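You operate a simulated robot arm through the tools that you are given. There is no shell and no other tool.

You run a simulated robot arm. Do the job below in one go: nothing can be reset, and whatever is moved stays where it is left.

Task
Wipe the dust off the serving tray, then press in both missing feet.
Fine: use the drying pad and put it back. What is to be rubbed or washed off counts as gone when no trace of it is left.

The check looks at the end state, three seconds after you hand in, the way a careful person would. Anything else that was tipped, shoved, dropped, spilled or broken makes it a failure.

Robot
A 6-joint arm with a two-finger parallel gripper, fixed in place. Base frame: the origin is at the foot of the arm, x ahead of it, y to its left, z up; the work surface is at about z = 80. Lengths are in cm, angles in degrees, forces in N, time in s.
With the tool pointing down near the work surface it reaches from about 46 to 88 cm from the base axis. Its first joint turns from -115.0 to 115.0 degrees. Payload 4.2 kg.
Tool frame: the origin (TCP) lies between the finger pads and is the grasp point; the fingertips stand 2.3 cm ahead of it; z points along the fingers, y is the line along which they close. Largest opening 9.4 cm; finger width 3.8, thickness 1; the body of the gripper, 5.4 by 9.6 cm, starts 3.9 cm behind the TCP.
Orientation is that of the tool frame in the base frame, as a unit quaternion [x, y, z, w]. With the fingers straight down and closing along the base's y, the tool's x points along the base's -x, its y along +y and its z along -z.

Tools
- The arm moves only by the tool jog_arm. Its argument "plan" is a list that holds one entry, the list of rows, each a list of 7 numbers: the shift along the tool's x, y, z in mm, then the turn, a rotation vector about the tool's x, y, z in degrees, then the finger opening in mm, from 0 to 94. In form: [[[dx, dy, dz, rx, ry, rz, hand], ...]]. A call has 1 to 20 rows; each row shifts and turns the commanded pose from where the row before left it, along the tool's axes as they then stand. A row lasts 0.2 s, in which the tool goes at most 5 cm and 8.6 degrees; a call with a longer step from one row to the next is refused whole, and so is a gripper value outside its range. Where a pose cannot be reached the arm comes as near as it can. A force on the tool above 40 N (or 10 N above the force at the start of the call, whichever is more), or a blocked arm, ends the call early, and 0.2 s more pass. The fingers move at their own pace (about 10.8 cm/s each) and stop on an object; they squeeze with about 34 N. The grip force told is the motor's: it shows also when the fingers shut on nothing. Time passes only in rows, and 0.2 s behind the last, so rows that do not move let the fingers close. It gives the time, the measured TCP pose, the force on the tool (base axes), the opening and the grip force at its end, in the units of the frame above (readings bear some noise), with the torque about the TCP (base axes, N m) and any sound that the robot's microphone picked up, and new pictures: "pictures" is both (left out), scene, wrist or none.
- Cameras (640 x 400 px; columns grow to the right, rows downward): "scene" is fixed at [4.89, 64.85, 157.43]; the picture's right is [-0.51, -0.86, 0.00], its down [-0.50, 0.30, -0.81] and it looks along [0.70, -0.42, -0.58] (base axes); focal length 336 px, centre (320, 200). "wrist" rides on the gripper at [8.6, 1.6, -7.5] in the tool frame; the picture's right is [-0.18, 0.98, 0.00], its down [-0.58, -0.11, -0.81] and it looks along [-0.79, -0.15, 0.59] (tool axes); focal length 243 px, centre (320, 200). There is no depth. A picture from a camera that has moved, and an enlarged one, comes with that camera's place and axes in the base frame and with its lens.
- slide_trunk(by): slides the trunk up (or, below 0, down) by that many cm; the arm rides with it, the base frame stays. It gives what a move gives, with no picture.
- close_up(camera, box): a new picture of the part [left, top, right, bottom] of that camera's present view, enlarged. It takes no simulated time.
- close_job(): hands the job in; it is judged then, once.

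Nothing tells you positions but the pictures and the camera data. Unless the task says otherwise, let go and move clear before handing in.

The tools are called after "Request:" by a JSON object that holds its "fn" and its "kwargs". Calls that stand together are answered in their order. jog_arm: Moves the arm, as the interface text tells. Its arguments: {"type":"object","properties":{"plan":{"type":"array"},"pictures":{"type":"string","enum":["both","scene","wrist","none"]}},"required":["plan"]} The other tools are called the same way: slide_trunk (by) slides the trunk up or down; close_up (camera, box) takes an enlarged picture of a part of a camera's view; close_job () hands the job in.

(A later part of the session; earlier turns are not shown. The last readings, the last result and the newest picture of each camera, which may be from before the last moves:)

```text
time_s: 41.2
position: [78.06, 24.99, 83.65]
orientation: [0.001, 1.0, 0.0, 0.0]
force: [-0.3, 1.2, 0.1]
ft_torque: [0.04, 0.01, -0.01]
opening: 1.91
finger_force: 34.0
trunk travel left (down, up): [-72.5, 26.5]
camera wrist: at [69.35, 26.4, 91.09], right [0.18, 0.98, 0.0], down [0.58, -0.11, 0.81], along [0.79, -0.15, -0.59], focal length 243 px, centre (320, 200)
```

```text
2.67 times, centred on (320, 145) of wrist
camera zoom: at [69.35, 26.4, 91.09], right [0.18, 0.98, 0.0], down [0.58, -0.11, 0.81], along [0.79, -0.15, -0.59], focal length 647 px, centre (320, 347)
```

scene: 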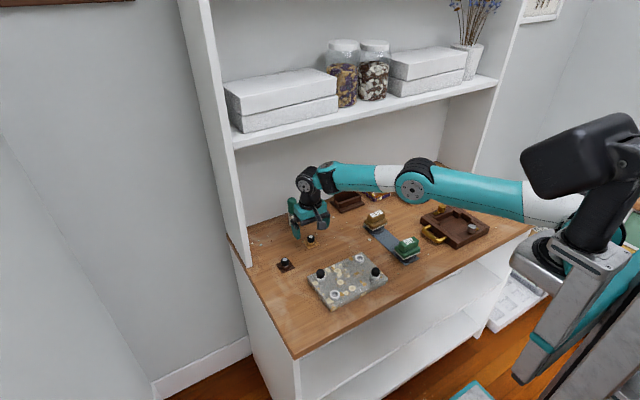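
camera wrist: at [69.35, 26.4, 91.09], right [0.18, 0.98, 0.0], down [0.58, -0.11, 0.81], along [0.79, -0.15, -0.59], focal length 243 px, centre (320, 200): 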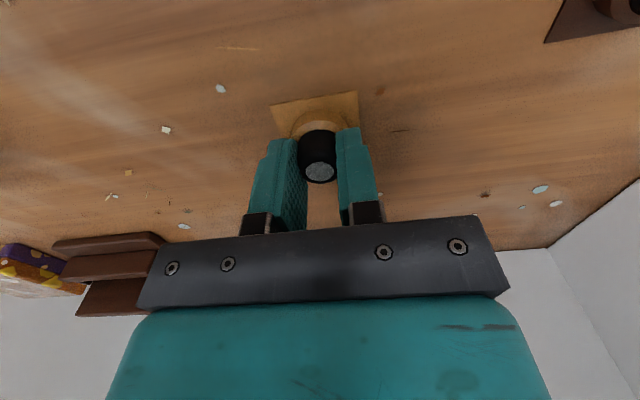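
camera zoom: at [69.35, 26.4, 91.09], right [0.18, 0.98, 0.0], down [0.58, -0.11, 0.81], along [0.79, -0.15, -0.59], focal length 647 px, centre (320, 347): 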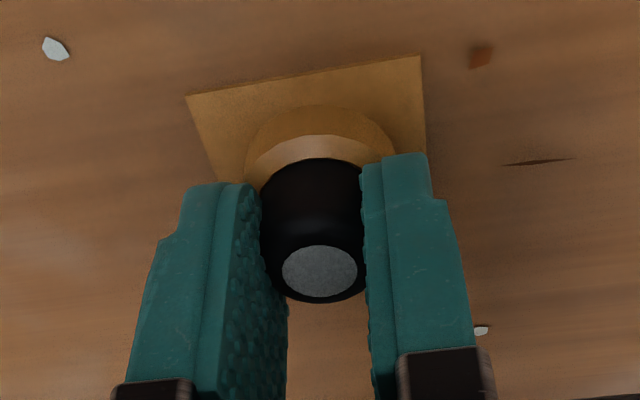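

Gripped, reading 1.9 cm. I'll lift slowly and look at its lower end from the scene camera.

Request:
{"fn": "jog_arm", "kwargs": {"plan": [[[0, 0, -3, 0, 0, 0, 10], [0, 0, -7, 0, 0, 0, 10], [0, 0, -15, 0, 0, 0, 10], [0, 0, -20, 0, 0, 0, 10], [0, 0, -20, 0, 0, 0, 10], [0, 0, 0, 0, 0, 0, 10]]], "pictures": "both"}}

Request:
{"fn": "close_up", "kwargs": {"camera": "scene", "box": [290, 200, 340, 255]}}

Request:
{"fn": "close_up", "kwargs": {"camera": "wrist", "box": [240, 70, 400, 220]}}

```text
time_s: 42.6
position: [78.04, 24.91, 90.41]
orientation: [0.0, 1.0, 0.0, 0.0]
force: [-0.2, 0.3, -0.1]
ft_torque: [0.04, 0.0, 0.02]
opening: 1.91
finger_force: 33.9
trunk travel left (down, up): [-72.5, 26.5]
camera wrist: at [69.37, 26.42, 97.78], right [0.18, 0.98, 0.0], down [0.58, -0.11, 0.81], along [0.79, -0.15, -0.59], focal length 243 px, centre (320, 200)
```

scene: 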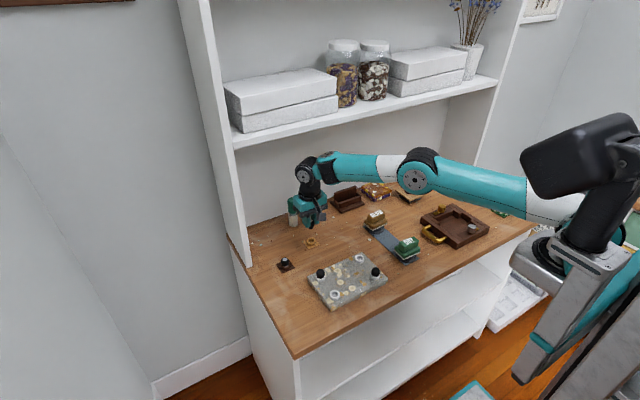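
wrist: 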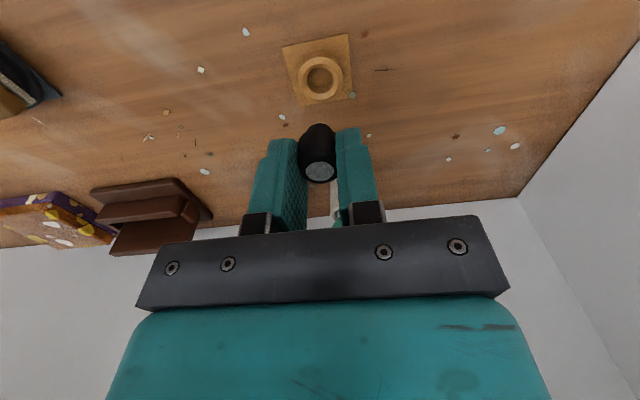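

```text
7.27 times, centred on (315, 228) of scene
camera zoom: at [4.89, 64.85, 157.43], right [-0.51, -0.86, 0.0], down [-0.5, 0.3, -0.81], along [0.7, -0.42, -0.58], focal length 2445 px, centre (356, 0)
```

zoom: 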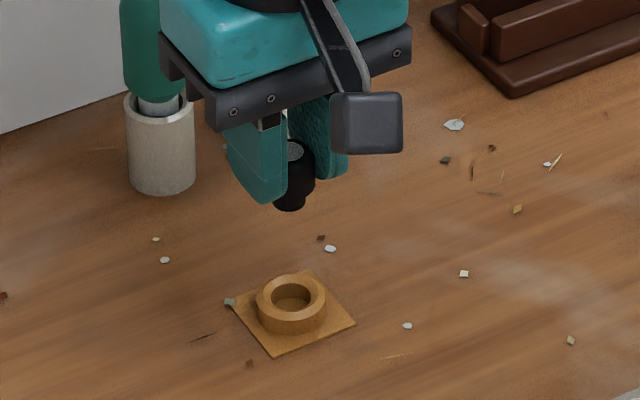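

```text
2.67 times, centred on (320, 145) of wrist
camera zoom: at [69.37, 26.42, 97.78], right [0.18, 0.98, 0.0], down [0.58, -0.11, 0.81], along [0.79, -0.15, -0.59], focal length 647 px, centre (320, 347)
```

zoom: 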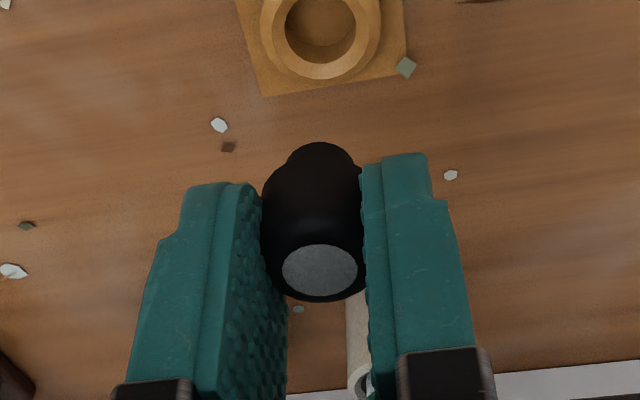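

The foot does have a narrower stem pointing down, so it is the right way up. Let me look closer.

Request:
{"fn": "close_up", "kwargs": {"camera": "scene", "box": [302, 208, 324, 230]}}

Request:
{"fn": "close_up", "kwargs": {"camera": "wrist", "box": [290, 110, 350, 190]}}

Request:
{"fn": "close_up", "kwargs": {"camera": "wrist", "box": [275, 25, 365, 115]}}

```text
16.00 times, centred on (313, 219) of scene
camera zoom: at [4.89, 64.85, 157.43], right [-0.51, -0.86, 0.0], down [-0.5, 0.3, -0.81], along [0.7, -0.42, -0.58], focal length 5379 px, centre (432, -104)
```

zoom: 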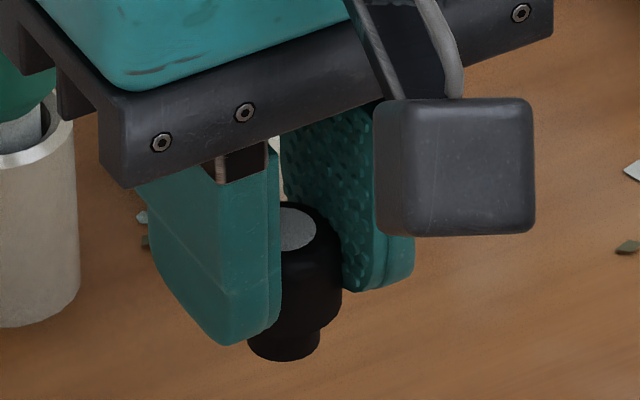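

```text
5.00 times, centred on (320, 150) of wrist
camera zoom: at [69.37, 26.42, 97.78], right [0.18, 0.98, 0.0], down [0.58, -0.11, 0.81], along [0.79, -0.15, -0.59], focal length 1213 px, centre (320, 450)
```

zoom: 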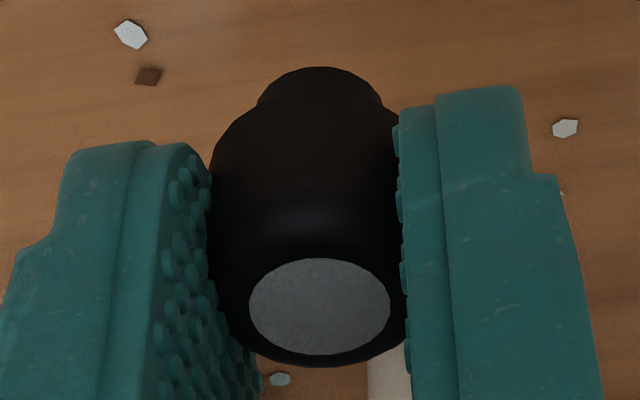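

```text
4.44 times, centred on (320, 70) of wrist
camera zoom: at [69.37, 26.42, 97.78], right [0.18, 0.98, 0.0], down [0.58, -0.11, 0.81], along [0.79, -0.15, -0.59], focal length 1078 px, centre (320, 778)
```

zoom: 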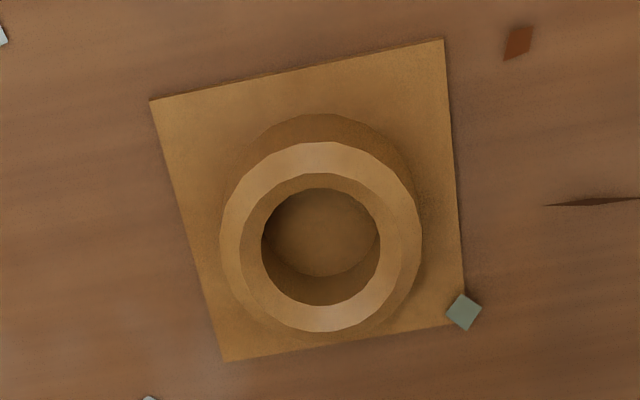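

The foot has a slim stem (about 1.4 cm) that fits the socket hole (about 1.9 cm). I'll carry it to above the far socket, around (61.9, 16.8), and line it up visually.

Request:
{"fn": "jog_arm", "kwargs": {"plan": [[[32.2, -16.3, -3.2, 0, 0, 0, 10], [32.2, -16.3, -3.2, 0, 0, 0, 10], [32.2, -16.3, -3.2, 0, 0, 0, 10], [32.2, -16.3, -3.2, 0, 0, 0, 10], [32.2, -16.3, -3.2, 0, 0, 0, 10], [0, 0, 20, 0, 0, 0, 10], [0, 0, 15, 0, 0, 0, 10], [0, 0, 0, 0, 0, 0, 10]]], "pictures": "both"}}

Request:
{"fn": "close_up", "kwargs": {"camera": "scene", "box": [340, 230, 380, 275]}}

Request:
{"fn": "close_up", "kwargs": {"camera": "wrist", "box": [250, 70, 390, 200]}}

```text
time_s: 44.4
position: [62.23, 16.68, 88.42]
orientation: [0.001, 1.0, 0.0, 0.0]
force: [0.1, -0.8, -0.6]
ft_torque: [0.02, 0.01, 0.0]
opening: 1.9
finger_force: 34.1
trunk travel left (down, up): [-72.5, 26.5]
camera wrist: at [53.44, 18.14, 95.94], right [0.18, 0.98, 0.0], down [0.58, -0.11, 0.81], along [0.79, -0.15, -0.59], focal length 243 px, centre (320, 200)
```

scene: 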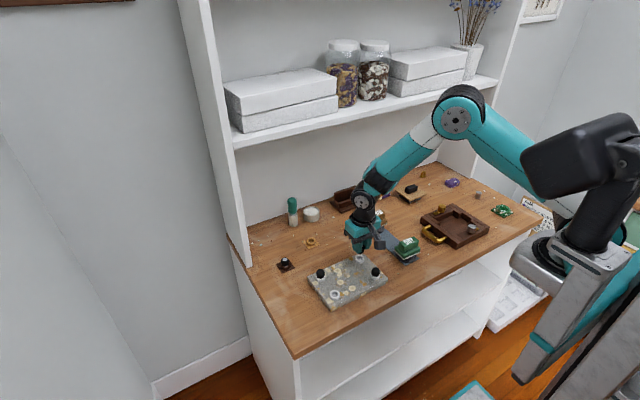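
wrist: 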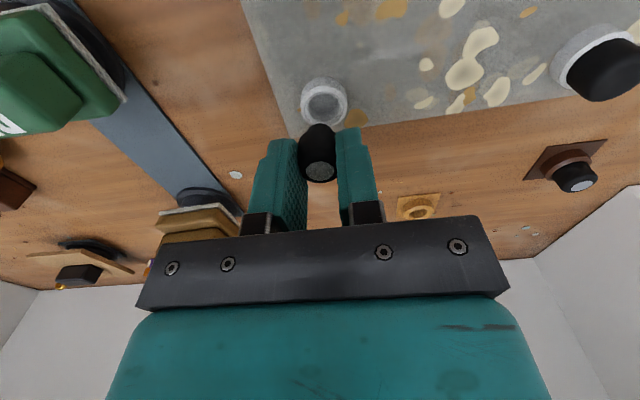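

```text
8.89 times, centred on (360, 252) of scene
camera zoom: at [4.89, 64.85, 157.43], right [-0.51, -0.86, 0.0], down [-0.5, 0.3, -0.81], along [0.7, -0.42, -0.58], focal length 2988 px, centre (-36, -267)
```

zoom: 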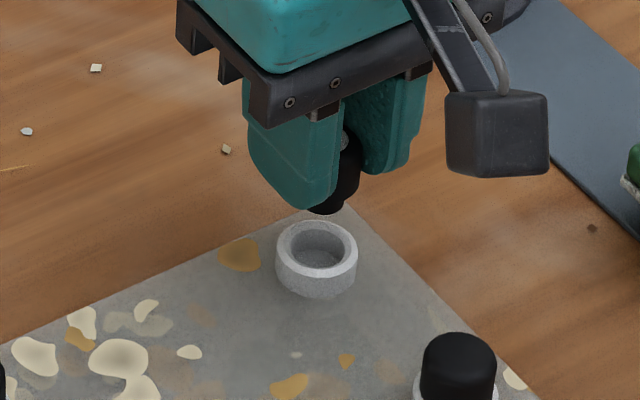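

```text
3.08 times, centred on (320, 135) of wrist
camera zoom: at [53.44, 18.14, 95.94], right [0.18, 0.98, 0.0], down [0.58, -0.11, 0.81], along [0.79, -0.15, -0.59], focal length 746 px, centre (320, 400)
```

zoom: 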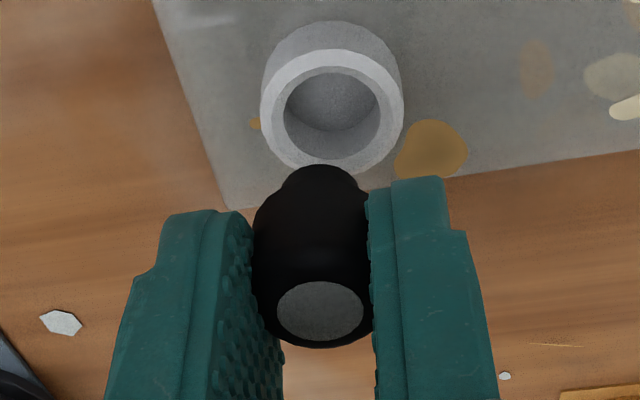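

The socket appears about 3 mm back and 3 mm to the left of the foot's axis. I'll shift and lower to just above the ring, then re-check.

Request:
{"fn": "jog_arm", "kwargs": {"plan": [[[3.0, 2.7, 0, 0, 0, 0, 10], [0, 0, 8, 0, 0, 0, 10], [0, 0, 6, 0, 0, 0, 10], [0, 0, 0, 0, 0, 0, 10]]], "pictures": "wrist"}}

Request:
{"fn": "close_up", "kwargs": {"camera": "scene", "box": [345, 235, 375, 265]}}

Request:
{"fn": "close_up", "kwargs": {"camera": "wrist", "box": [270, 80, 370, 190]}}

```text
time_s: 45.4
position: [61.7, 17.04, 87.0]
orientation: [0.0, 1.0, -0.001, 0.0]
force: [-0.3, -0.5, 0.8]
ft_torque: [0.0, 0.02, 0.03]
opening: 1.92
finger_force: 34.1
trunk travel left (down, up): [-72.5, 26.5]
camera wrist: at [53.02, 18.58, 94.43], right [0.18, 0.98, 0.0], down [0.58, -0.11, 0.81], along [0.79, -0.15, -0.59], focal length 243 px, centre (320, 200)
```

wrist: 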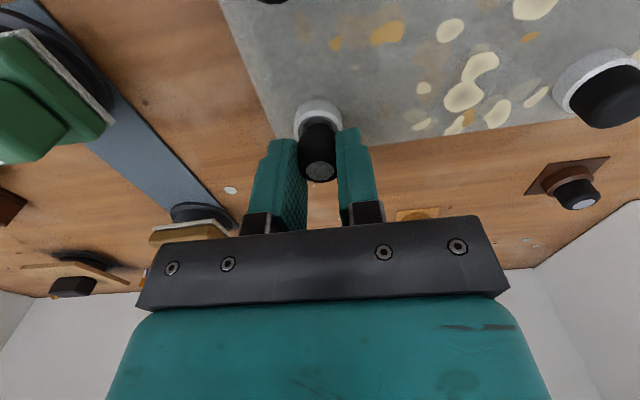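

```text
13.33 times, centred on (360, 250) of scene
camera zoom: at [4.89, 64.85, 157.43], right [-0.51, -0.86, 0.0], down [-0.5, 0.3, -0.81], along [0.7, -0.42, -0.58], focal length 4483 px, centre (-213, -467)
```

zoom: 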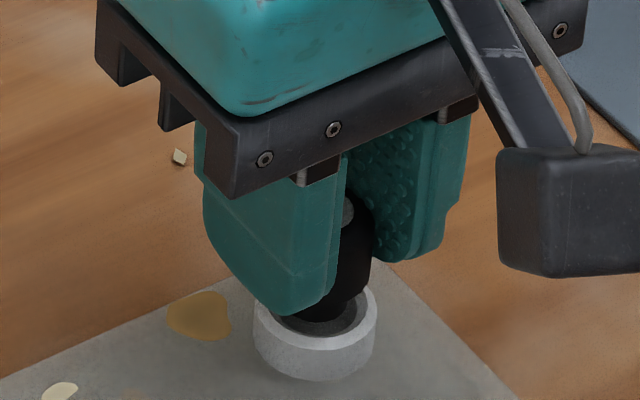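

```text
3.64 times, centred on (320, 135) of wrist
camera zoom: at [53.02, 18.58, 94.43], right [0.18, 0.98, 0.0], down [0.58, -0.11, 0.81], along [0.79, -0.15, -0.59], focal length 882 px, centre (320, 436)
```

zoom: 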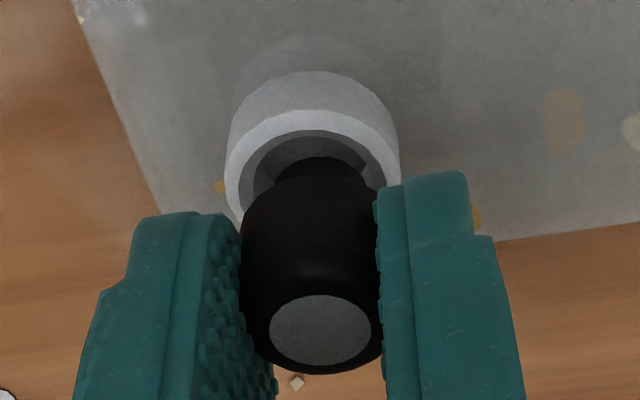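

Both views show the stem lined up over the hole. I'll lower in small steps and watch the force.

Request:
{"fn": "jog_arm", "kwargs": {"plan": [[[0, -0.3, 3, 0, 0, 0, 10], [0, 0, 3, 0, 0, 0, 10], [0, 0, 2, 0, 0, 0, 10], [0, 0, 0, 0, 0, 0, 10]]], "pictures": "wrist"}}

Request:
{"fn": "close_up", "kwargs": {"camera": "scene", "box": [345, 235, 375, 265]}}

Request:
{"fn": "close_up", "kwargs": {"camera": "wrist", "box": [270, 80, 370, 190]}}

```text
time_s: 46.4
position: [61.58, 17.1, 86.29]
orientation: [0.0, 1.0, -0.001, 0.0]
force: [0.6, -1.2, 0.0]
ft_torque: [0.0, -0.05, -0.01]
opening: 1.93
finger_force: 33.9
trunk travel left (down, up): [-72.5, 26.5]
camera wrist: at [52.89, 18.58, 93.72], right [0.18, 0.98, 0.0], down [0.58, -0.11, 0.81], along [0.79, -0.15, -0.59], focal length 243 px, centre (320, 200)
```

wrist: 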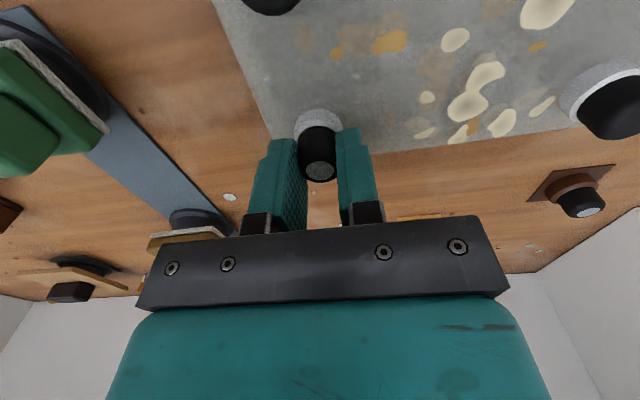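

```text
13.33 times, centred on (360, 250) of scene
camera zoom: at [4.89, 64.85, 157.43], right [-0.51, -0.86, 0.0], down [-0.5, 0.3, -0.81], along [0.7, -0.42, -0.58], focal length 4483 px, centre (-213, -467)
```

zoom: 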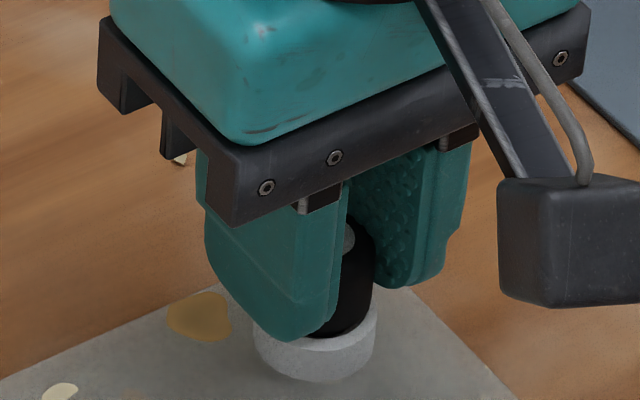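

```text
3.64 times, centred on (320, 135) of wrist
camera zoom: at [52.89, 18.58, 93.72], right [0.18, 0.98, 0.0], down [0.58, -0.11, 0.81], along [0.79, -0.15, -0.59], focal length 882 px, centre (320, 436)
```

zoom: 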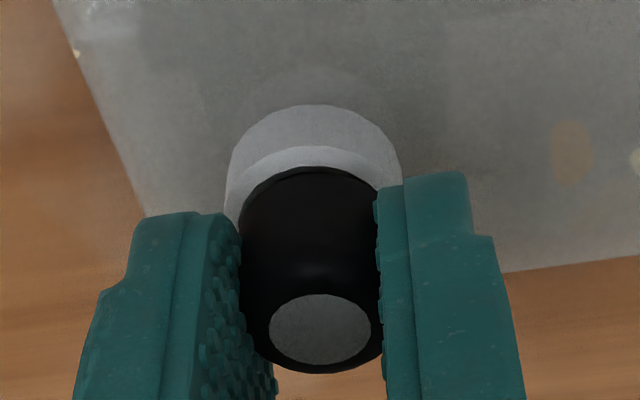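

No contact force yet and the body is close to the ring with the stem inside. I'll push down gently.

Request:
{"fn": "jog_arm", "kwargs": {"plan": [[[0, 0, 1.5, 0, 0, 0, 10], [0, 0, 1.5, 0, 0, 0, 10], [0, 0, 1, 0, 0, 0, 10], [0, 0, 0, 0, 0, 0, 10]]], "pictures": "none"}}

Request:
{"fn": "close_up", "kwargs": {"camera": "wrist", "box": [270, 80, 370, 190]}}

```text
time_s: 47.4
position: [61.73, 17.06, 85.8]
orientation: [-0.001, 1.0, 0.0, 0.0]
force: [0.1, -0.7, -1.1]
ft_torque: [0.04, 0.0, -0.01]
opening: 1.92
finger_force: 33.7
trunk travel left (down, up): [-72.5, 26.5]
```

```text
3.64 times, centred on (320, 135) of wrist
camera zoom: at [52.95, 18.44, 93.25], right [0.18, 0.98, 0.0], down [0.58, -0.11, 0.81], along [0.79, -0.15, -0.59], focal length 882 px, centre (320, 436)
```

zoom: 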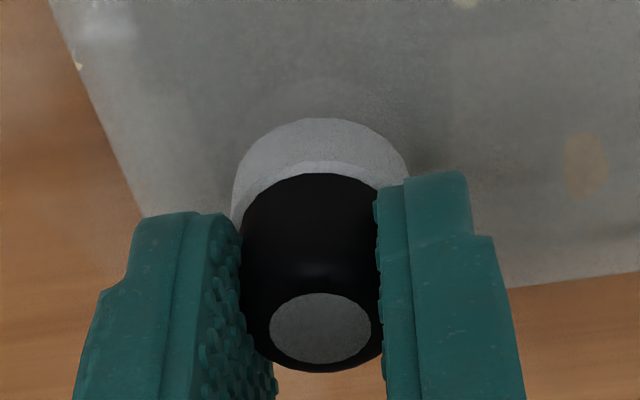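

Request:
{"fn": "jog_arm", "kwargs": {"plan": [[[0, 0, 1, 0, 0, 0, 10], [0, 0, 1, 0, 0, 0, 10], [0, 0, 0, 0, 0, 0, 10]]], "pictures": "none"}}

Request:
{"fn": "close_up", "kwargs": {"camera": "wrist", "box": [270, 80, 370, 190]}}

Request:
{"fn": "close_up", "kwargs": {"camera": "scene", "box": [345, 235, 375, 265]}}

```text
time_s: 48.2
position: [61.57, 17.05, 85.74]
orientation: [0.001, 1.0, 0.0, 0.001]
force: [7.4, 1.6, 14.8]
ft_torque: [-0.17, -0.04, -0.04]
opening: 1.93
finger_force: 33.8
trunk travel left (down, up): [-72.5, 26.5]
```

```text
3.64 times, centred on (320, 135) of wrist
camera zoom: at [52.95, 18.52, 93.11], right [0.19, 0.98, 0.0], down [0.58, -0.11, 0.81], along [0.79, -0.15, -0.59], focal length 882 px, centre (320, 436)
```

zoom: 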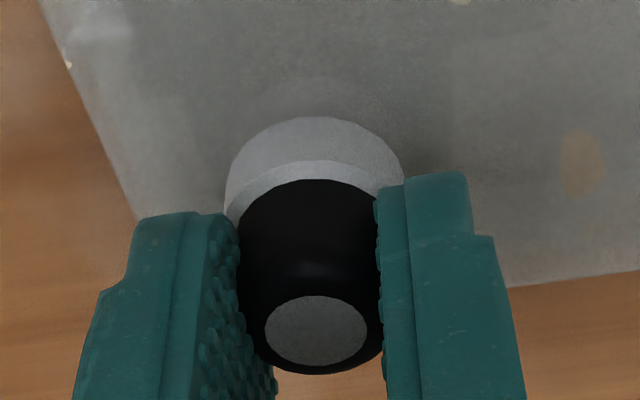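

```text
13.33 times, centred on (360, 250) of scene
camera zoom: at [4.89, 64.85, 157.43], right [-0.51, -0.86, 0.0], down [-0.5, 0.3, -0.81], along [0.7, -0.42, -0.58], focal length 4483 px, centre (-213, -467)
```

zoom: 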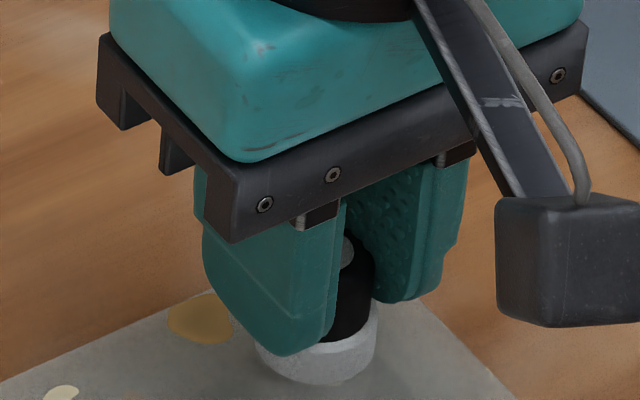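

Contact: about 15 N upward with a 7 N sideways push toward +x, so the stem is rubbing on one side. I'll ease up, shift 1 mm in +x and press again.

Request:
{"fn": "jog_arm", "kwargs": {"plan": [[[0, 0, -2, 0, 0, 0, 10], [-1.2, 0.2, 0, 0, 0, 0, 10], [0, 0, 1, 0, 0, 0, 10], [0, 0, 1, 0, 0, 0, 10], [0, 0, 0, 0, 0, 0, 10]]], "pictures": "none"}}

Request:
{"fn": "close_up", "kwargs": {"camera": "wrist", "box": [270, 80, 370, 190]}}

```text
time_s: 49.4
position: [61.64, 17.08, 85.59]
orientation: [0.001, 1.0, 0.001, 0.0]
force: [-12.7, -0.6, 21.6]
ft_torque: [-0.18, 0.37, 0.08]
opening: 1.92
finger_force: 33.7
trunk travel left (down, up): [-72.5, 26.5]
```

```text
3.64 times, centred on (320, 135) of wrist
camera zoom: at [52.92, 18.5, 93.11], right [0.18, 0.98, 0.0], down [0.58, -0.11, 0.81], along [0.79, -0.15, -0.59], focal length 882 px, centre (320, 436)
```

zoom: 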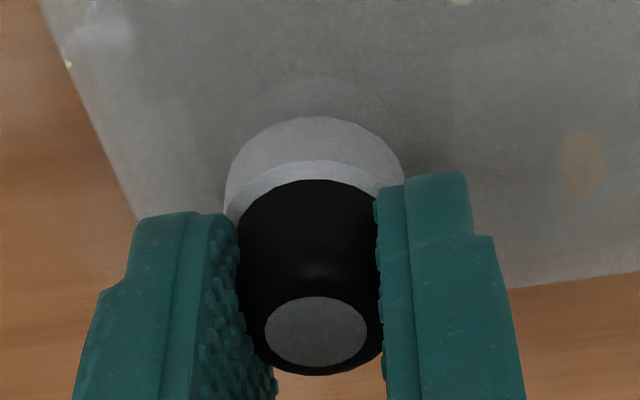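

Now the sideways push reversed, so the stem is snugly inside the hole; the neutral point is about 0.75 mm back. I'll recentre and press harder.

Request:
{"fn": "jog_arm", "kwargs": {"plan": [[[0.75, 0, 0, 0, 0, 0, 10], [0, 0, 0.7, 0, 0, 0, 10], [0, 0, 0.7, 0, 0, 0, 10], [0, 0, 0, 0, 0, 0, 10]]], "pictures": "none"}}

Request:
{"fn": "close_up", "kwargs": {"camera": "wrist", "box": [270, 80, 370, 190]}}

Request:
{"fn": "close_up", "kwargs": {"camera": "scene", "box": [345, 235, 375, 265]}}

```text
time_s: 50.4
position: [61.65, 16.98, 85.53]
orientation: [0.0, 1.0, 0.001, 0.002]
force: [-11.7, 3.2, 34.3]
ft_torque: [-0.05, 0.23, 0.01]
opening: 1.94
finger_force: 33.8
trunk travel left (down, up): [-72.5, 26.5]
```

```text
3.64 times, centred on (320, 135) of wrist
camera zoom: at [52.95, 18.49, 93.0], right [0.18, 0.98, 0.0], down [0.58, -0.11, 0.81], along [0.79, -0.15, -0.59], focal length 882 px, centre (320, 436)
```

zoom: 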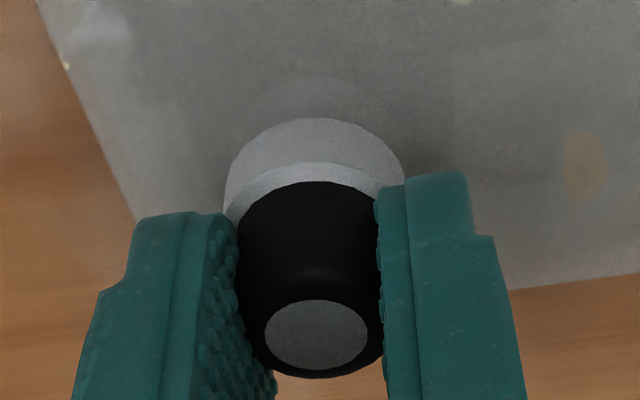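

```text
13.33 times, centred on (360, 250) of scene
camera zoom: at [4.89, 64.85, 157.43], right [-0.51, -0.86, 0.0], down [-0.5, 0.3, -0.81], along [0.7, -0.42, -0.58], focal length 4483 px, centre (-213, -467)
```

zoom: 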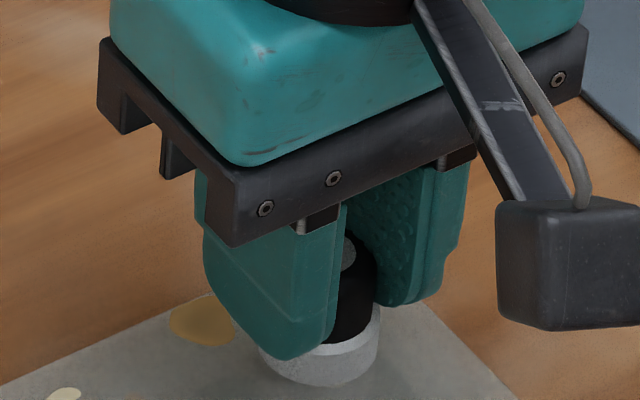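

The foot is bearing at 34 N without a clear click. I'll ease the load, release, and look at how deep it sits compared with the fitted feet.

Request:
{"fn": "jog_arm", "kwargs": {"plan": [[[0.5, 0, -1.5, 0, 0, 0, 10], [0, 0, 0, 0, 0, 0, 10], [0, 0, 0, 0, 0, 0, 30], [0, 0, 0, 0, 0, 0, 50], [0, 0, -10, 0, 0, 0, 60], [0, 0, -30, 0, 0, 0, 60], [0, 0, -40, 0, 0, 0, 60], [40, 0, 0, 0, 0, 0, 60], [40, 0, 0, 0, 0, 0, 60], [0, 0, 0, 0, 0, 0, 60]]], "pictures": "both"}}

Request:
{"fn": "close_up", "kwargs": {"camera": "scene", "box": [340, 240, 390, 290]}}

Request:
{"fn": "close_up", "kwargs": {"camera": "scene", "box": [310, 250, 390, 305]}}

Request:
{"fn": "close_up", "kwargs": {"camera": "wrist", "box": [240, 20, 500, 200]}}

```text
time_s: 52.6
position: [54.02, 17.22, 93.46]
orientation: [0.001, 1.0, 0.0, 0.0]
force: [0.4, -0.4, 0.4]
ft_torque: [0.0, 0.01, -0.02]
opening: 6.02
finger_force: 0.1
trunk travel left (down, up): [-72.5, 26.5]
camera wrist: at [45.31, 18.59, 101.03], right [0.19, 0.98, 0.0], down [0.58, -0.11, 0.81], along [0.79, -0.15, -0.59], focal length 243 px, centre (320, 200)
```

scene: 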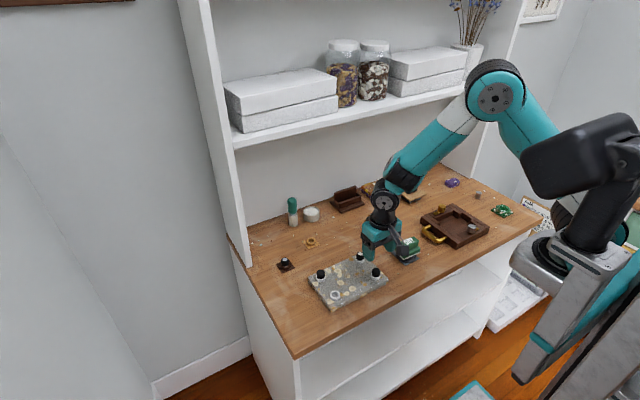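
wrist: 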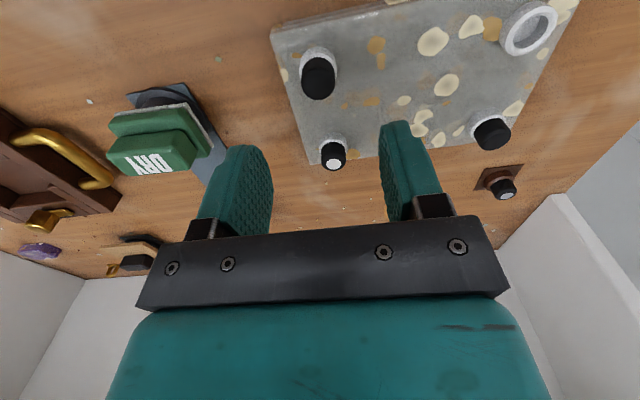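

```text
8.00 times, centred on (365, 265) of scene
camera zoom: at [4.89, 64.85, 157.43], right [-0.51, -0.86, 0.0], down [-0.5, 0.3, -0.81], along [0.7, -0.42, -0.58], focal length 2690 px, centre (-40, -320)
```

zoom: 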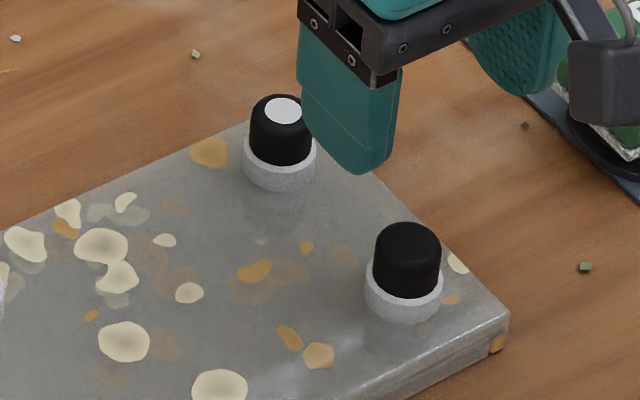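

```text
7.27 times, centred on (350, 278) of scene
camera zoom: at [4.89, 64.85, 157.43], right [-0.51, -0.86, 0.0], down [-0.5, 0.3, -0.81], along [0.7, -0.42, -0.58], focal length 2445 px, centre (102, -364)
```

zoom: 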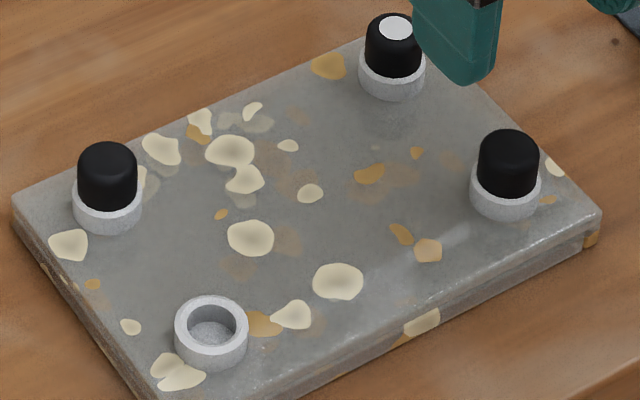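

```text
2.22 times, centred on (370, 110) of wrist
camera zoom: at [45.31, 18.59, 101.03], right [0.19, 0.98, 0.0], down [0.58, -0.11, 0.81], along [0.79, -0.15, -0.59], focal length 539 px, centre (209, 400)
```

zoom: 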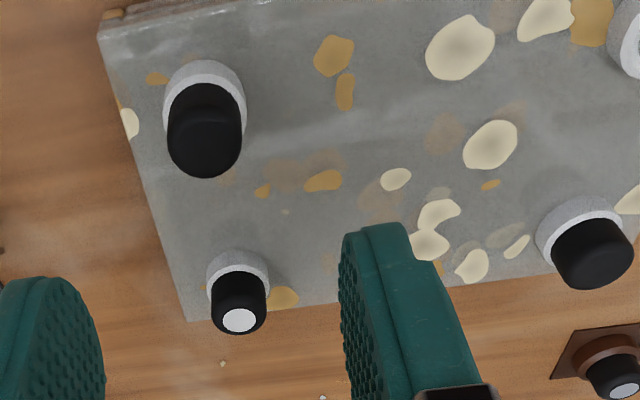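

The foot stands in the socket and looks nearly as deep as the fitted ones. I'll compare both at maximum enlargement.

Request:
{"fn": "close_up", "kwargs": {"camera": "scene", "box": [348, 247, 368, 267]}}

Request:
{"fn": "close_up", "kwargs": {"camera": "scene", "box": [364, 262, 384, 282]}}

Request:
{"fn": "close_up", "kwargs": {"camera": "wrist", "box": [310, 120, 360, 180]}}

Request:
{"fn": "close_up", "kwargs": {"camera": "wrist", "box": [290, 40, 350, 110]}}

```text
16.00 times, centred on (358, 257) of scene
camera zoom: at [4.89, 64.85, 157.43], right [-0.51, -0.86, 0.0], down [-0.5, 0.3, -0.81], along [0.7, -0.42, -0.58], focal length 5379 px, centre (-288, -712)
```

zoom: 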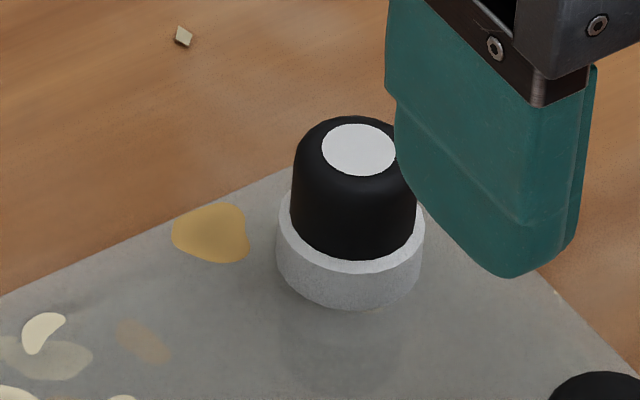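

```text
16.00 times, centred on (374, 272) of scene
camera zoom: at [4.89, 64.85, 157.43], right [-0.51, -0.86, 0.0], down [-0.5, 0.3, -0.81], along [0.7, -0.42, -0.58], focal length 5379 px, centre (-544, -952)
```

zoom: 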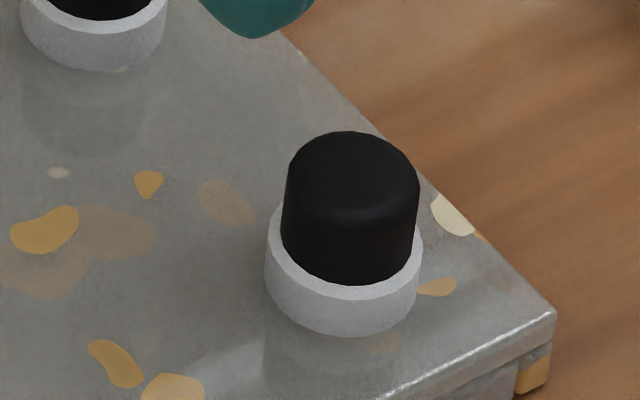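

```text
6.67 times, centred on (335, 150) of wrist
camera zoom: at [45.31, 18.59, 101.03], right [0.19, 0.98, 0.0], down [0.58, -0.11, 0.81], along [0.79, -0.15, -0.59], focal length 1618 px, centre (220, 533)
```

zoom: 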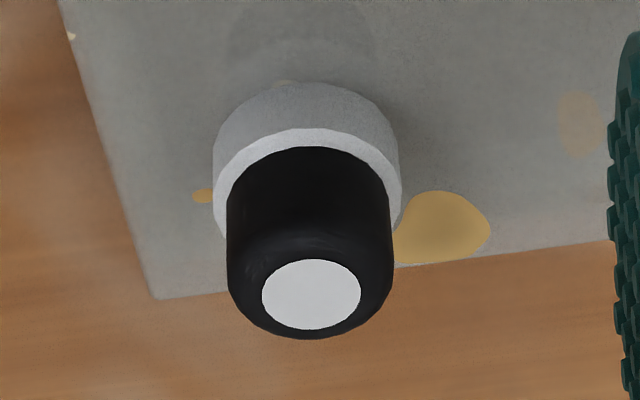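

```text
5.71 times, centred on (320, 75) of wrist
camera zoom: at [45.31, 18.59, 101.03], right [0.19, 0.98, 0.0], down [0.58, -0.11, 0.81], along [0.79, -0.15, -0.59], focal length 1386 px, centre (320, 914)
```

zoom: 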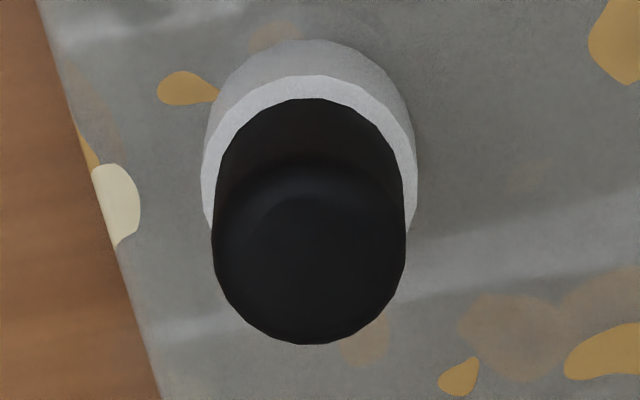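

The new foot sits flush on its ring, with the same height as the fitted ones (about 1.7 cm). To be sure it is pressed home, I'll push straight down on its top with closed fingertips.

Request:
{"fn": "jog_arm", "kwargs": {"plan": [[[0, 0, -10, 0, 0, 0, 0], [-39, -1, 0, 0, 0, 0, 0], [-38, -1, 0, 0, 0, 0, 0], [0, 0, 30, 0, 0, 0, 0], [0, 0, 30, 0, 0, 0, 0], [0, 0, 0, 0, 0, 0, 0]]], "pictures": "wrist"}}

Request:
{"fn": "close_up", "kwargs": {"camera": "scene", "box": [340, 225, 380, 270]}}

Request:
{"fn": "close_up", "kwargs": {"camera": "wrist", "box": [270, 60, 370, 190]}}

```text
time_s: 54.0
position: [61.7, 17.0, 88.61]
orientation: [0.001, 1.0, 0.0, 0.0]
force: [0.0, -0.2, 0.2]
ft_torque: [-0.01, 0.02, 0.0]
opening: 0.0
finger_force: 33.9
trunk travel left (down, up): [-72.5, 26.5]
camera wrist: at [52.96, 18.45, 96.09], right [0.18, 0.98, 0.0], down [0.58, -0.11, 0.81], along [0.79, -0.15, -0.59], focal length 243 px, centre (320, 200)
```

wrist: 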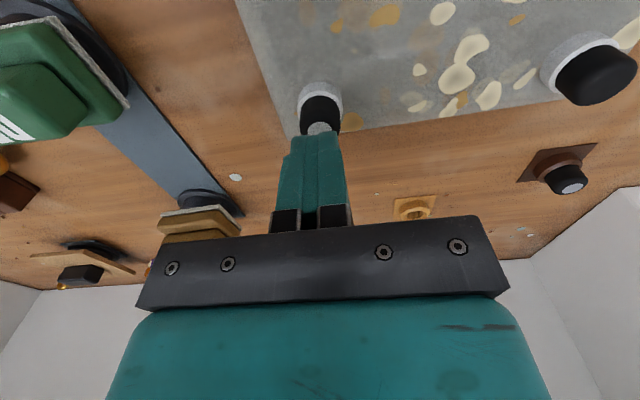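

```text
8.89 times, centred on (360, 248) of scene
camera zoom: at [4.89, 64.85, 157.43], right [-0.51, -0.86, 0.0], down [-0.5, 0.3, -0.81], along [0.7, -0.42, -0.58], focal length 2988 px, centre (-36, -222)
```

zoom: 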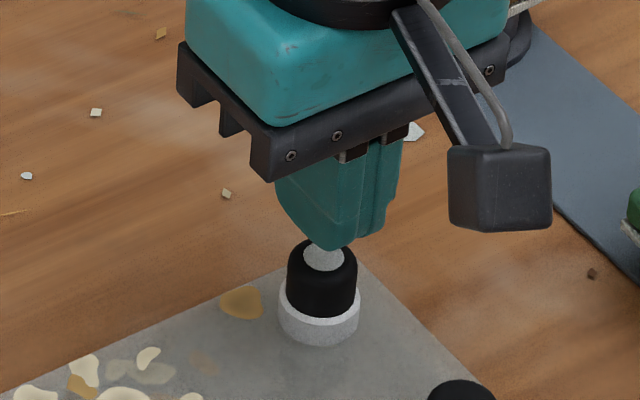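

```text
3.08 times, centred on (320, 125) of wrist
camera zoom: at [52.96, 18.45, 96.09], right [0.18, 0.98, 0.0], down [0.58, -0.11, 0.81], along [0.79, -0.15, -0.59], focal length 746 px, centre (320, 431)
```

zoom: 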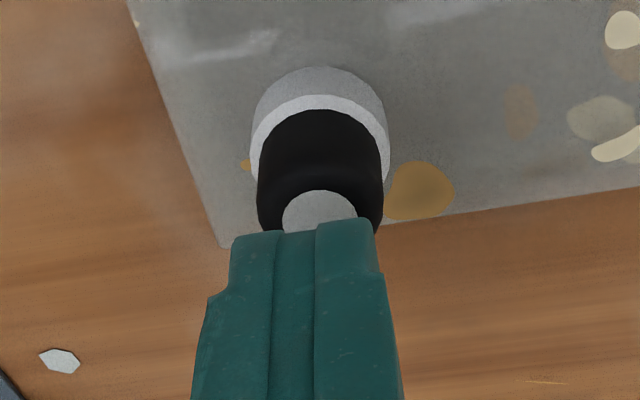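

Request:
{"fn": "jog_arm", "kwargs": {"plan": [[[0, 0.5, 8, 0, 0, 0, 0], [0, 0, 4, 0, 0, 0, 0], [0, 0, 1.5, 0, 0, 0, 0], [0, 0, 1, 0, 0, 0, 0], [0, 0, 0, 0, 0, 0, 0]]], "pictures": "none"}}

Request:
{"fn": "close_up", "kwargs": {"camera": "scene", "box": [340, 225, 380, 270]}}

```text
time_s: 55.2
position: [61.46, 16.81, 87.12]
orientation: [0.0, 1.0, 0.0, 0.0]
force: [-0.3, 0.3, 3.1]
ft_torque: [0.03, 0.02, -0.01]
opening: 0.02
finger_force: 33.9
trunk travel left (down, up): [-72.5, 26.5]
```

```text
8.89 times, centred on (360, 248) of scene
camera zoom: at [4.89, 64.85, 157.43], right [-0.51, -0.86, 0.0], down [-0.5, 0.3, -0.81], along [0.7, -0.42, -0.58], focal length 2988 px, centre (-36, -222)
```

zoom: 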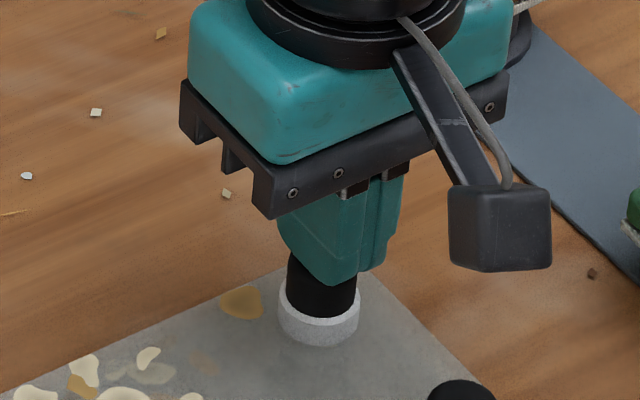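

Touching the top at 3 N. Now pressing harder.

Request:
{"fn": "jog_arm", "kwargs": {"plan": [[[0, 0, 1, 0, 0, 0, 0], [0, 0, 1, 0, 0, 0, 0], [0, 0, 0.8, 0, 0, 0, 0], [0, 0, 0, 0, 0, 0, 0]]], "pictures": "none"}}

```text
time_s: 56.1
position: [61.45, 17.12, 87.09]
orientation: [0.001, 1.0, 0.002, 0.004]
force: [-3.8, -5.1, 20.2]
ft_torque: [-0.11, 0.22, 0.07]
opening: 0.0
finger_force: 34.3
trunk travel left (down, up): [-72.5, 26.5]
stopped in row 4: the force on the tool passed its limit at 42 N (the readings are from after the stop); the commanded pose is now the measured one
```

It held against 42 N without moving further, so it is seated. I'll lift off and check the result.

Request:
{"fn": "jog_arm", "kwargs": {"plan": [[[0, 0, -5, 0, 0, 0, 0], [0, 0, -30, 0, 0, 0, 0], [0, 0, -40, 0, 0, 0, 30], [0, 35, 0, 0, 0, 0, 60], [0, 35, 0, 0, 0, 0, 94], [0, 0, 0, 0, 0, 0, 94]]], "pictures": "both"}}

Request:
{"fn": "close_up", "kwargs": {"camera": "scene", "box": [348, 247, 368, 267]}}

Request:
{"fn": "close_up", "kwargs": {"camera": "scene", "box": [310, 250, 390, 305]}}

```text
time_s: 57.5
position: [61.33, 24.0, 94.57]
orientation: [0.001, 1.0, 0.001, 0.003]
force: [0.4, 0.0, -0.2]
ft_torque: [0.0, 0.03, 0.01]
opening: 9.41
finger_force: 0.1
trunk travel left (down, up): [-72.5, 26.5]
camera wrist: at [52.57, 25.51, 101.95], right [0.19, 0.98, 0.0], down [0.58, -0.11, 0.81], along [0.79, -0.15, -0.59], focal length 243 px, centre (320, 200)
```

scene: 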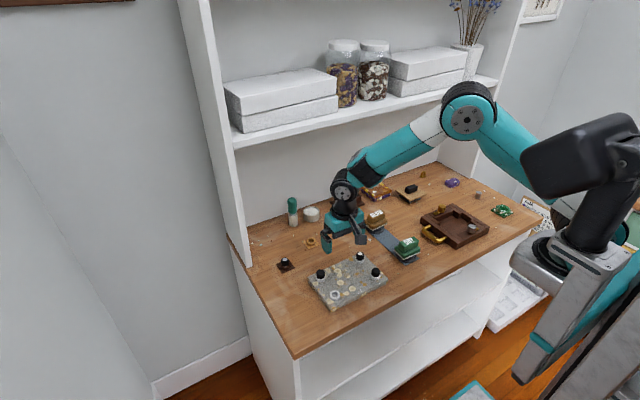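
wrist: 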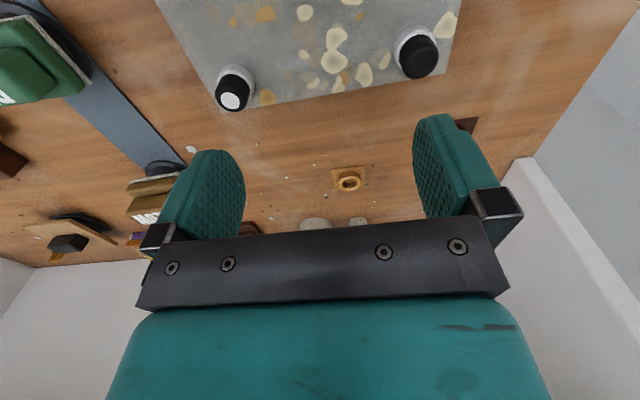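

```text
16.00 times, centred on (358, 257) of scene
camera zoom: at [4.89, 64.85, 157.43], right [-0.51, -0.86, 0.0], down [-0.5, 0.3, -0.81], along [0.7, -0.42, -0.58], focal length 5379 px, centre (-288, -712)
```

zoom: 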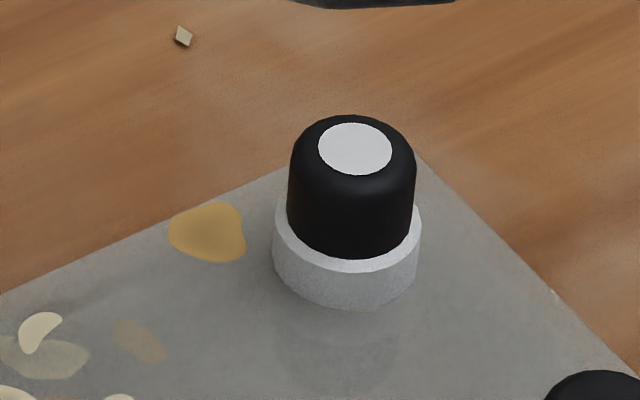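

```text
7.27 times, centred on (350, 278) of scene
camera zoom: at [4.89, 64.85, 157.43], right [-0.51, -0.86, 0.0], down [-0.5, 0.3, -0.81], along [0.7, -0.42, -0.58], focal length 2445 px, centre (102, -364)
```

zoom: 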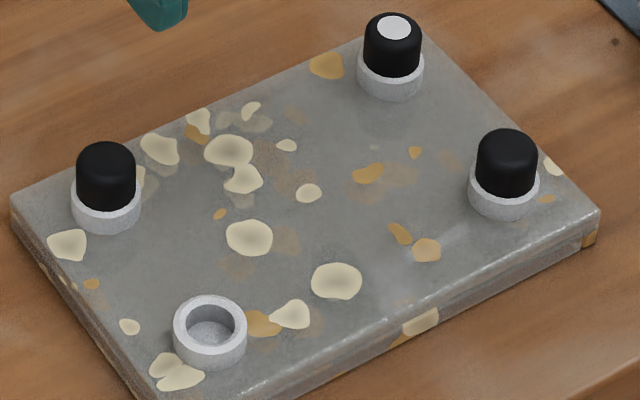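

Foot A is in and flush. Now I'll go above foot B in the brown holder, around (73.2, 36.9).

Request:
{"fn": "jog_arm", "kwargs": {"plan": [[[-29.5, 32, 0, 0, 0, 0, 94], [-29.5, 32, 0, 0, 0, 0, 94], [-29.5, 32, 0, 0, 0, 0, 94], [-29.5, 32, 10, 0, 0, 0, 94], [0, 0, 30, 0, 0, 0, 94], [0, 0, 30, 0, 0, 0, 94], [0, 0, 0, 0, 0, 0, 94]]], "pictures": "both"}}

Request:
{"fn": "close_up", "kwargs": {"camera": "wrist", "box": [260, 60, 400, 180]}}

Request:
{"fn": "close_up", "kwargs": {"camera": "scene", "box": [260, 230, 310, 280]}}

```text
time_s: 59.1
position: [71.27, 34.7, 87.88]
orientation: [0.0, 1.0, 0.002, 0.002]
force: [-0.7, -0.5, 0.0]
ft_torque: [0.0, 0.01, 0.03]
opening: 9.39
finger_force: 0.1
out of reach, approached as far as the arm can: row 4, 6
trunk travel left (down, up): [-72.5, 26.5]
camera wrist: at [62.59, 36.22, 95.23], right [0.19, 0.98, 0.0], down [0.58, -0.11, 0.81], along [0.79, -0.15, -0.59], focal length 243 px, centre (320, 200)
```

scene: 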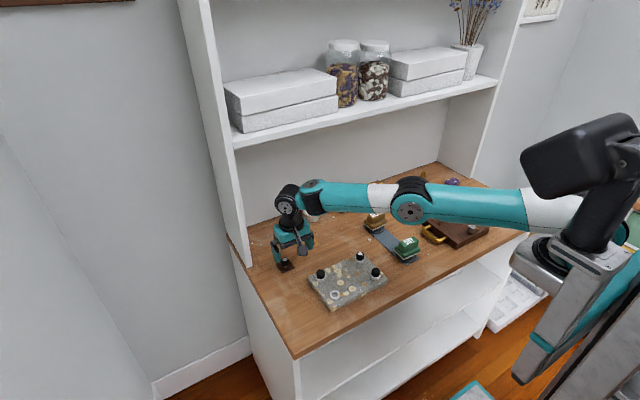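
wrist: 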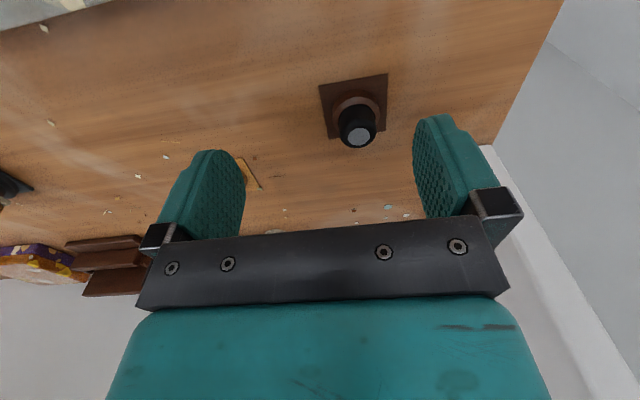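

```text
3.33 times, centred on (330, 120) of wrist
camera zoom: at [62.59, 36.22, 95.23], right [0.19, 0.98, 0.0], down [0.58, -0.11, 0.81], along [0.79, -0.15, -0.59], focal length 809 px, centre (287, 467)
```

zoom: 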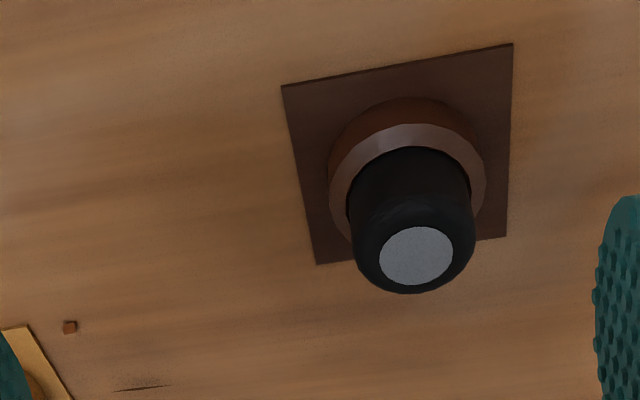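

```text
8.00 times, centred on (285, 255) of scene
camera zoom: at [4.89, 64.85, 157.43], right [-0.51, -0.86, 0.0], down [-0.5, 0.3, -0.81], along [0.7, -0.42, -0.58], focal length 2690 px, centre (600, -240)
```

zoom: 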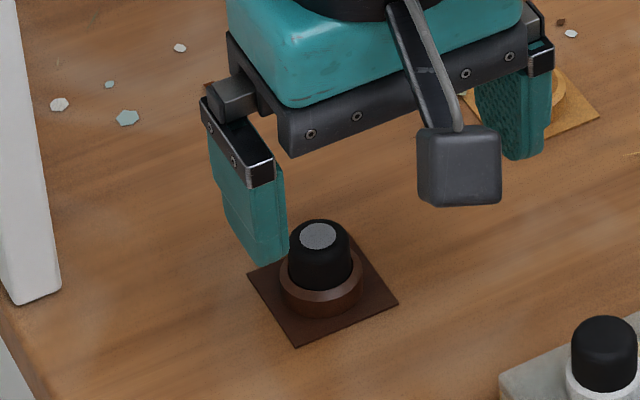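

Foot B reads at about (73.1, 36.85); the arm reported the higher waypoint as just out of reach. I'll approach it from here at this lower height.

Request:
{"fn": "jog_arm", "kwargs": {"plan": [[[-6, 7, 0, 0, 0, 0, 94], [-6, 7, 0, 0, 0, 0, 94], [-6, 7, 0, 0, 0, 0, 94], [0, 0, 0, 0, 0, 0, 94]]], "pictures": "wrist"}}

```text
time_s: 60.1
position: [71.07, 35.04, 88.08]
orientation: [0.001, 1.0, 0.001, 0.002]
force: [0.5, -0.5, -0.5]
ft_torque: [-0.01, 0.0, -0.02]
opening: 9.39
finger_force: 0.0
out of reach, approached as far as the arm can: row 1, 2, 3
trunk travel left (down, up): [-72.5, 26.5]
camera wrist: at [62.42, 36.49, 95.46], right [0.19, 0.98, 0.0], down [0.58, -0.11, 0.81], along [0.79, -0.15, -0.59], focal length 243 px, centre (320, 200)
```

wrist: 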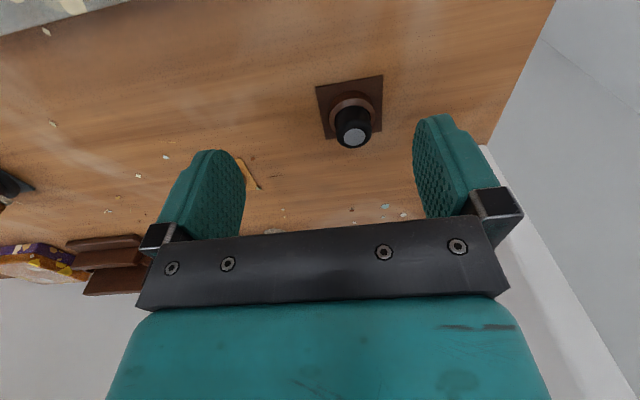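

Request:
{"fn": "close_up", "kwargs": {"camera": "scene", "box": [260, 150, 620, 300]}}

```text
1.78 times, centred on (440, 225) of scene
camera zoom: at [4.89, 64.85, 157.43], right [-0.51, -0.86, 0.0], down [-0.5, 0.3, -0.81], along [0.7, -0.42, -0.58], focal length 598 px, centre (107, 156)
```

zoom: 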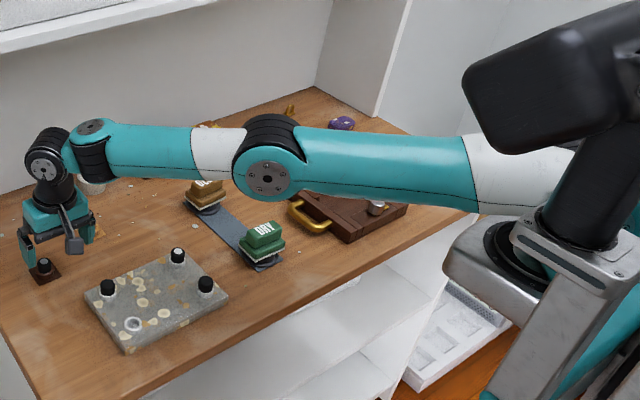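

The arm is nearly straight here, so I'll back off inward a little and then re-approach at lower height, watching where it actually goes.

Request:
{"fn": "jog_arm", "kwargs": {"plan": [[[30, -15, 0, 0, 0, 0, 94], [30, -15, 0, 0, 0, 0, 94], [0, 0, 0, 0, 0, 0, 94]]], "pictures": "none"}}

```text
time_s: 60.9
position: [64.92, 32.09, 87.99]
orientation: [0.001, 1.0, 0.001, 0.002]
force: [0.4, 0.2, -0.3]
ft_torque: [0.0, 0.0, -0.01]
opening: 9.42
finger_force: 0.0
trunk travel left (down, up): [-72.5, 26.5]
```

Request:
{"fn": "jog_arm", "kwargs": {"plan": [[[-27.3, 15.8, 0, 0, 0, 0, 94], [-27.3, 15.8, 0, 0, 0, 0, 94], [-27.3, 15.8, 0, 0, 0, 0, 94], [0, 0, 0, 0, 0, 0, 94]]], "pictures": "none"}}

```text
time_s: 61.9
position: [71.38, 34.85, 88.44]
orientation: [0.0, 1.0, 0.0, 0.002]
force: [-0.2, -0.9, -0.8]
ft_torque: [0.03, -0.05, -0.02]
opening: 9.41
finger_force: 0.0
out of reach, approached as far as the arm can: row 3
trunk travel left (down, up): [-72.5, 26.5]
```

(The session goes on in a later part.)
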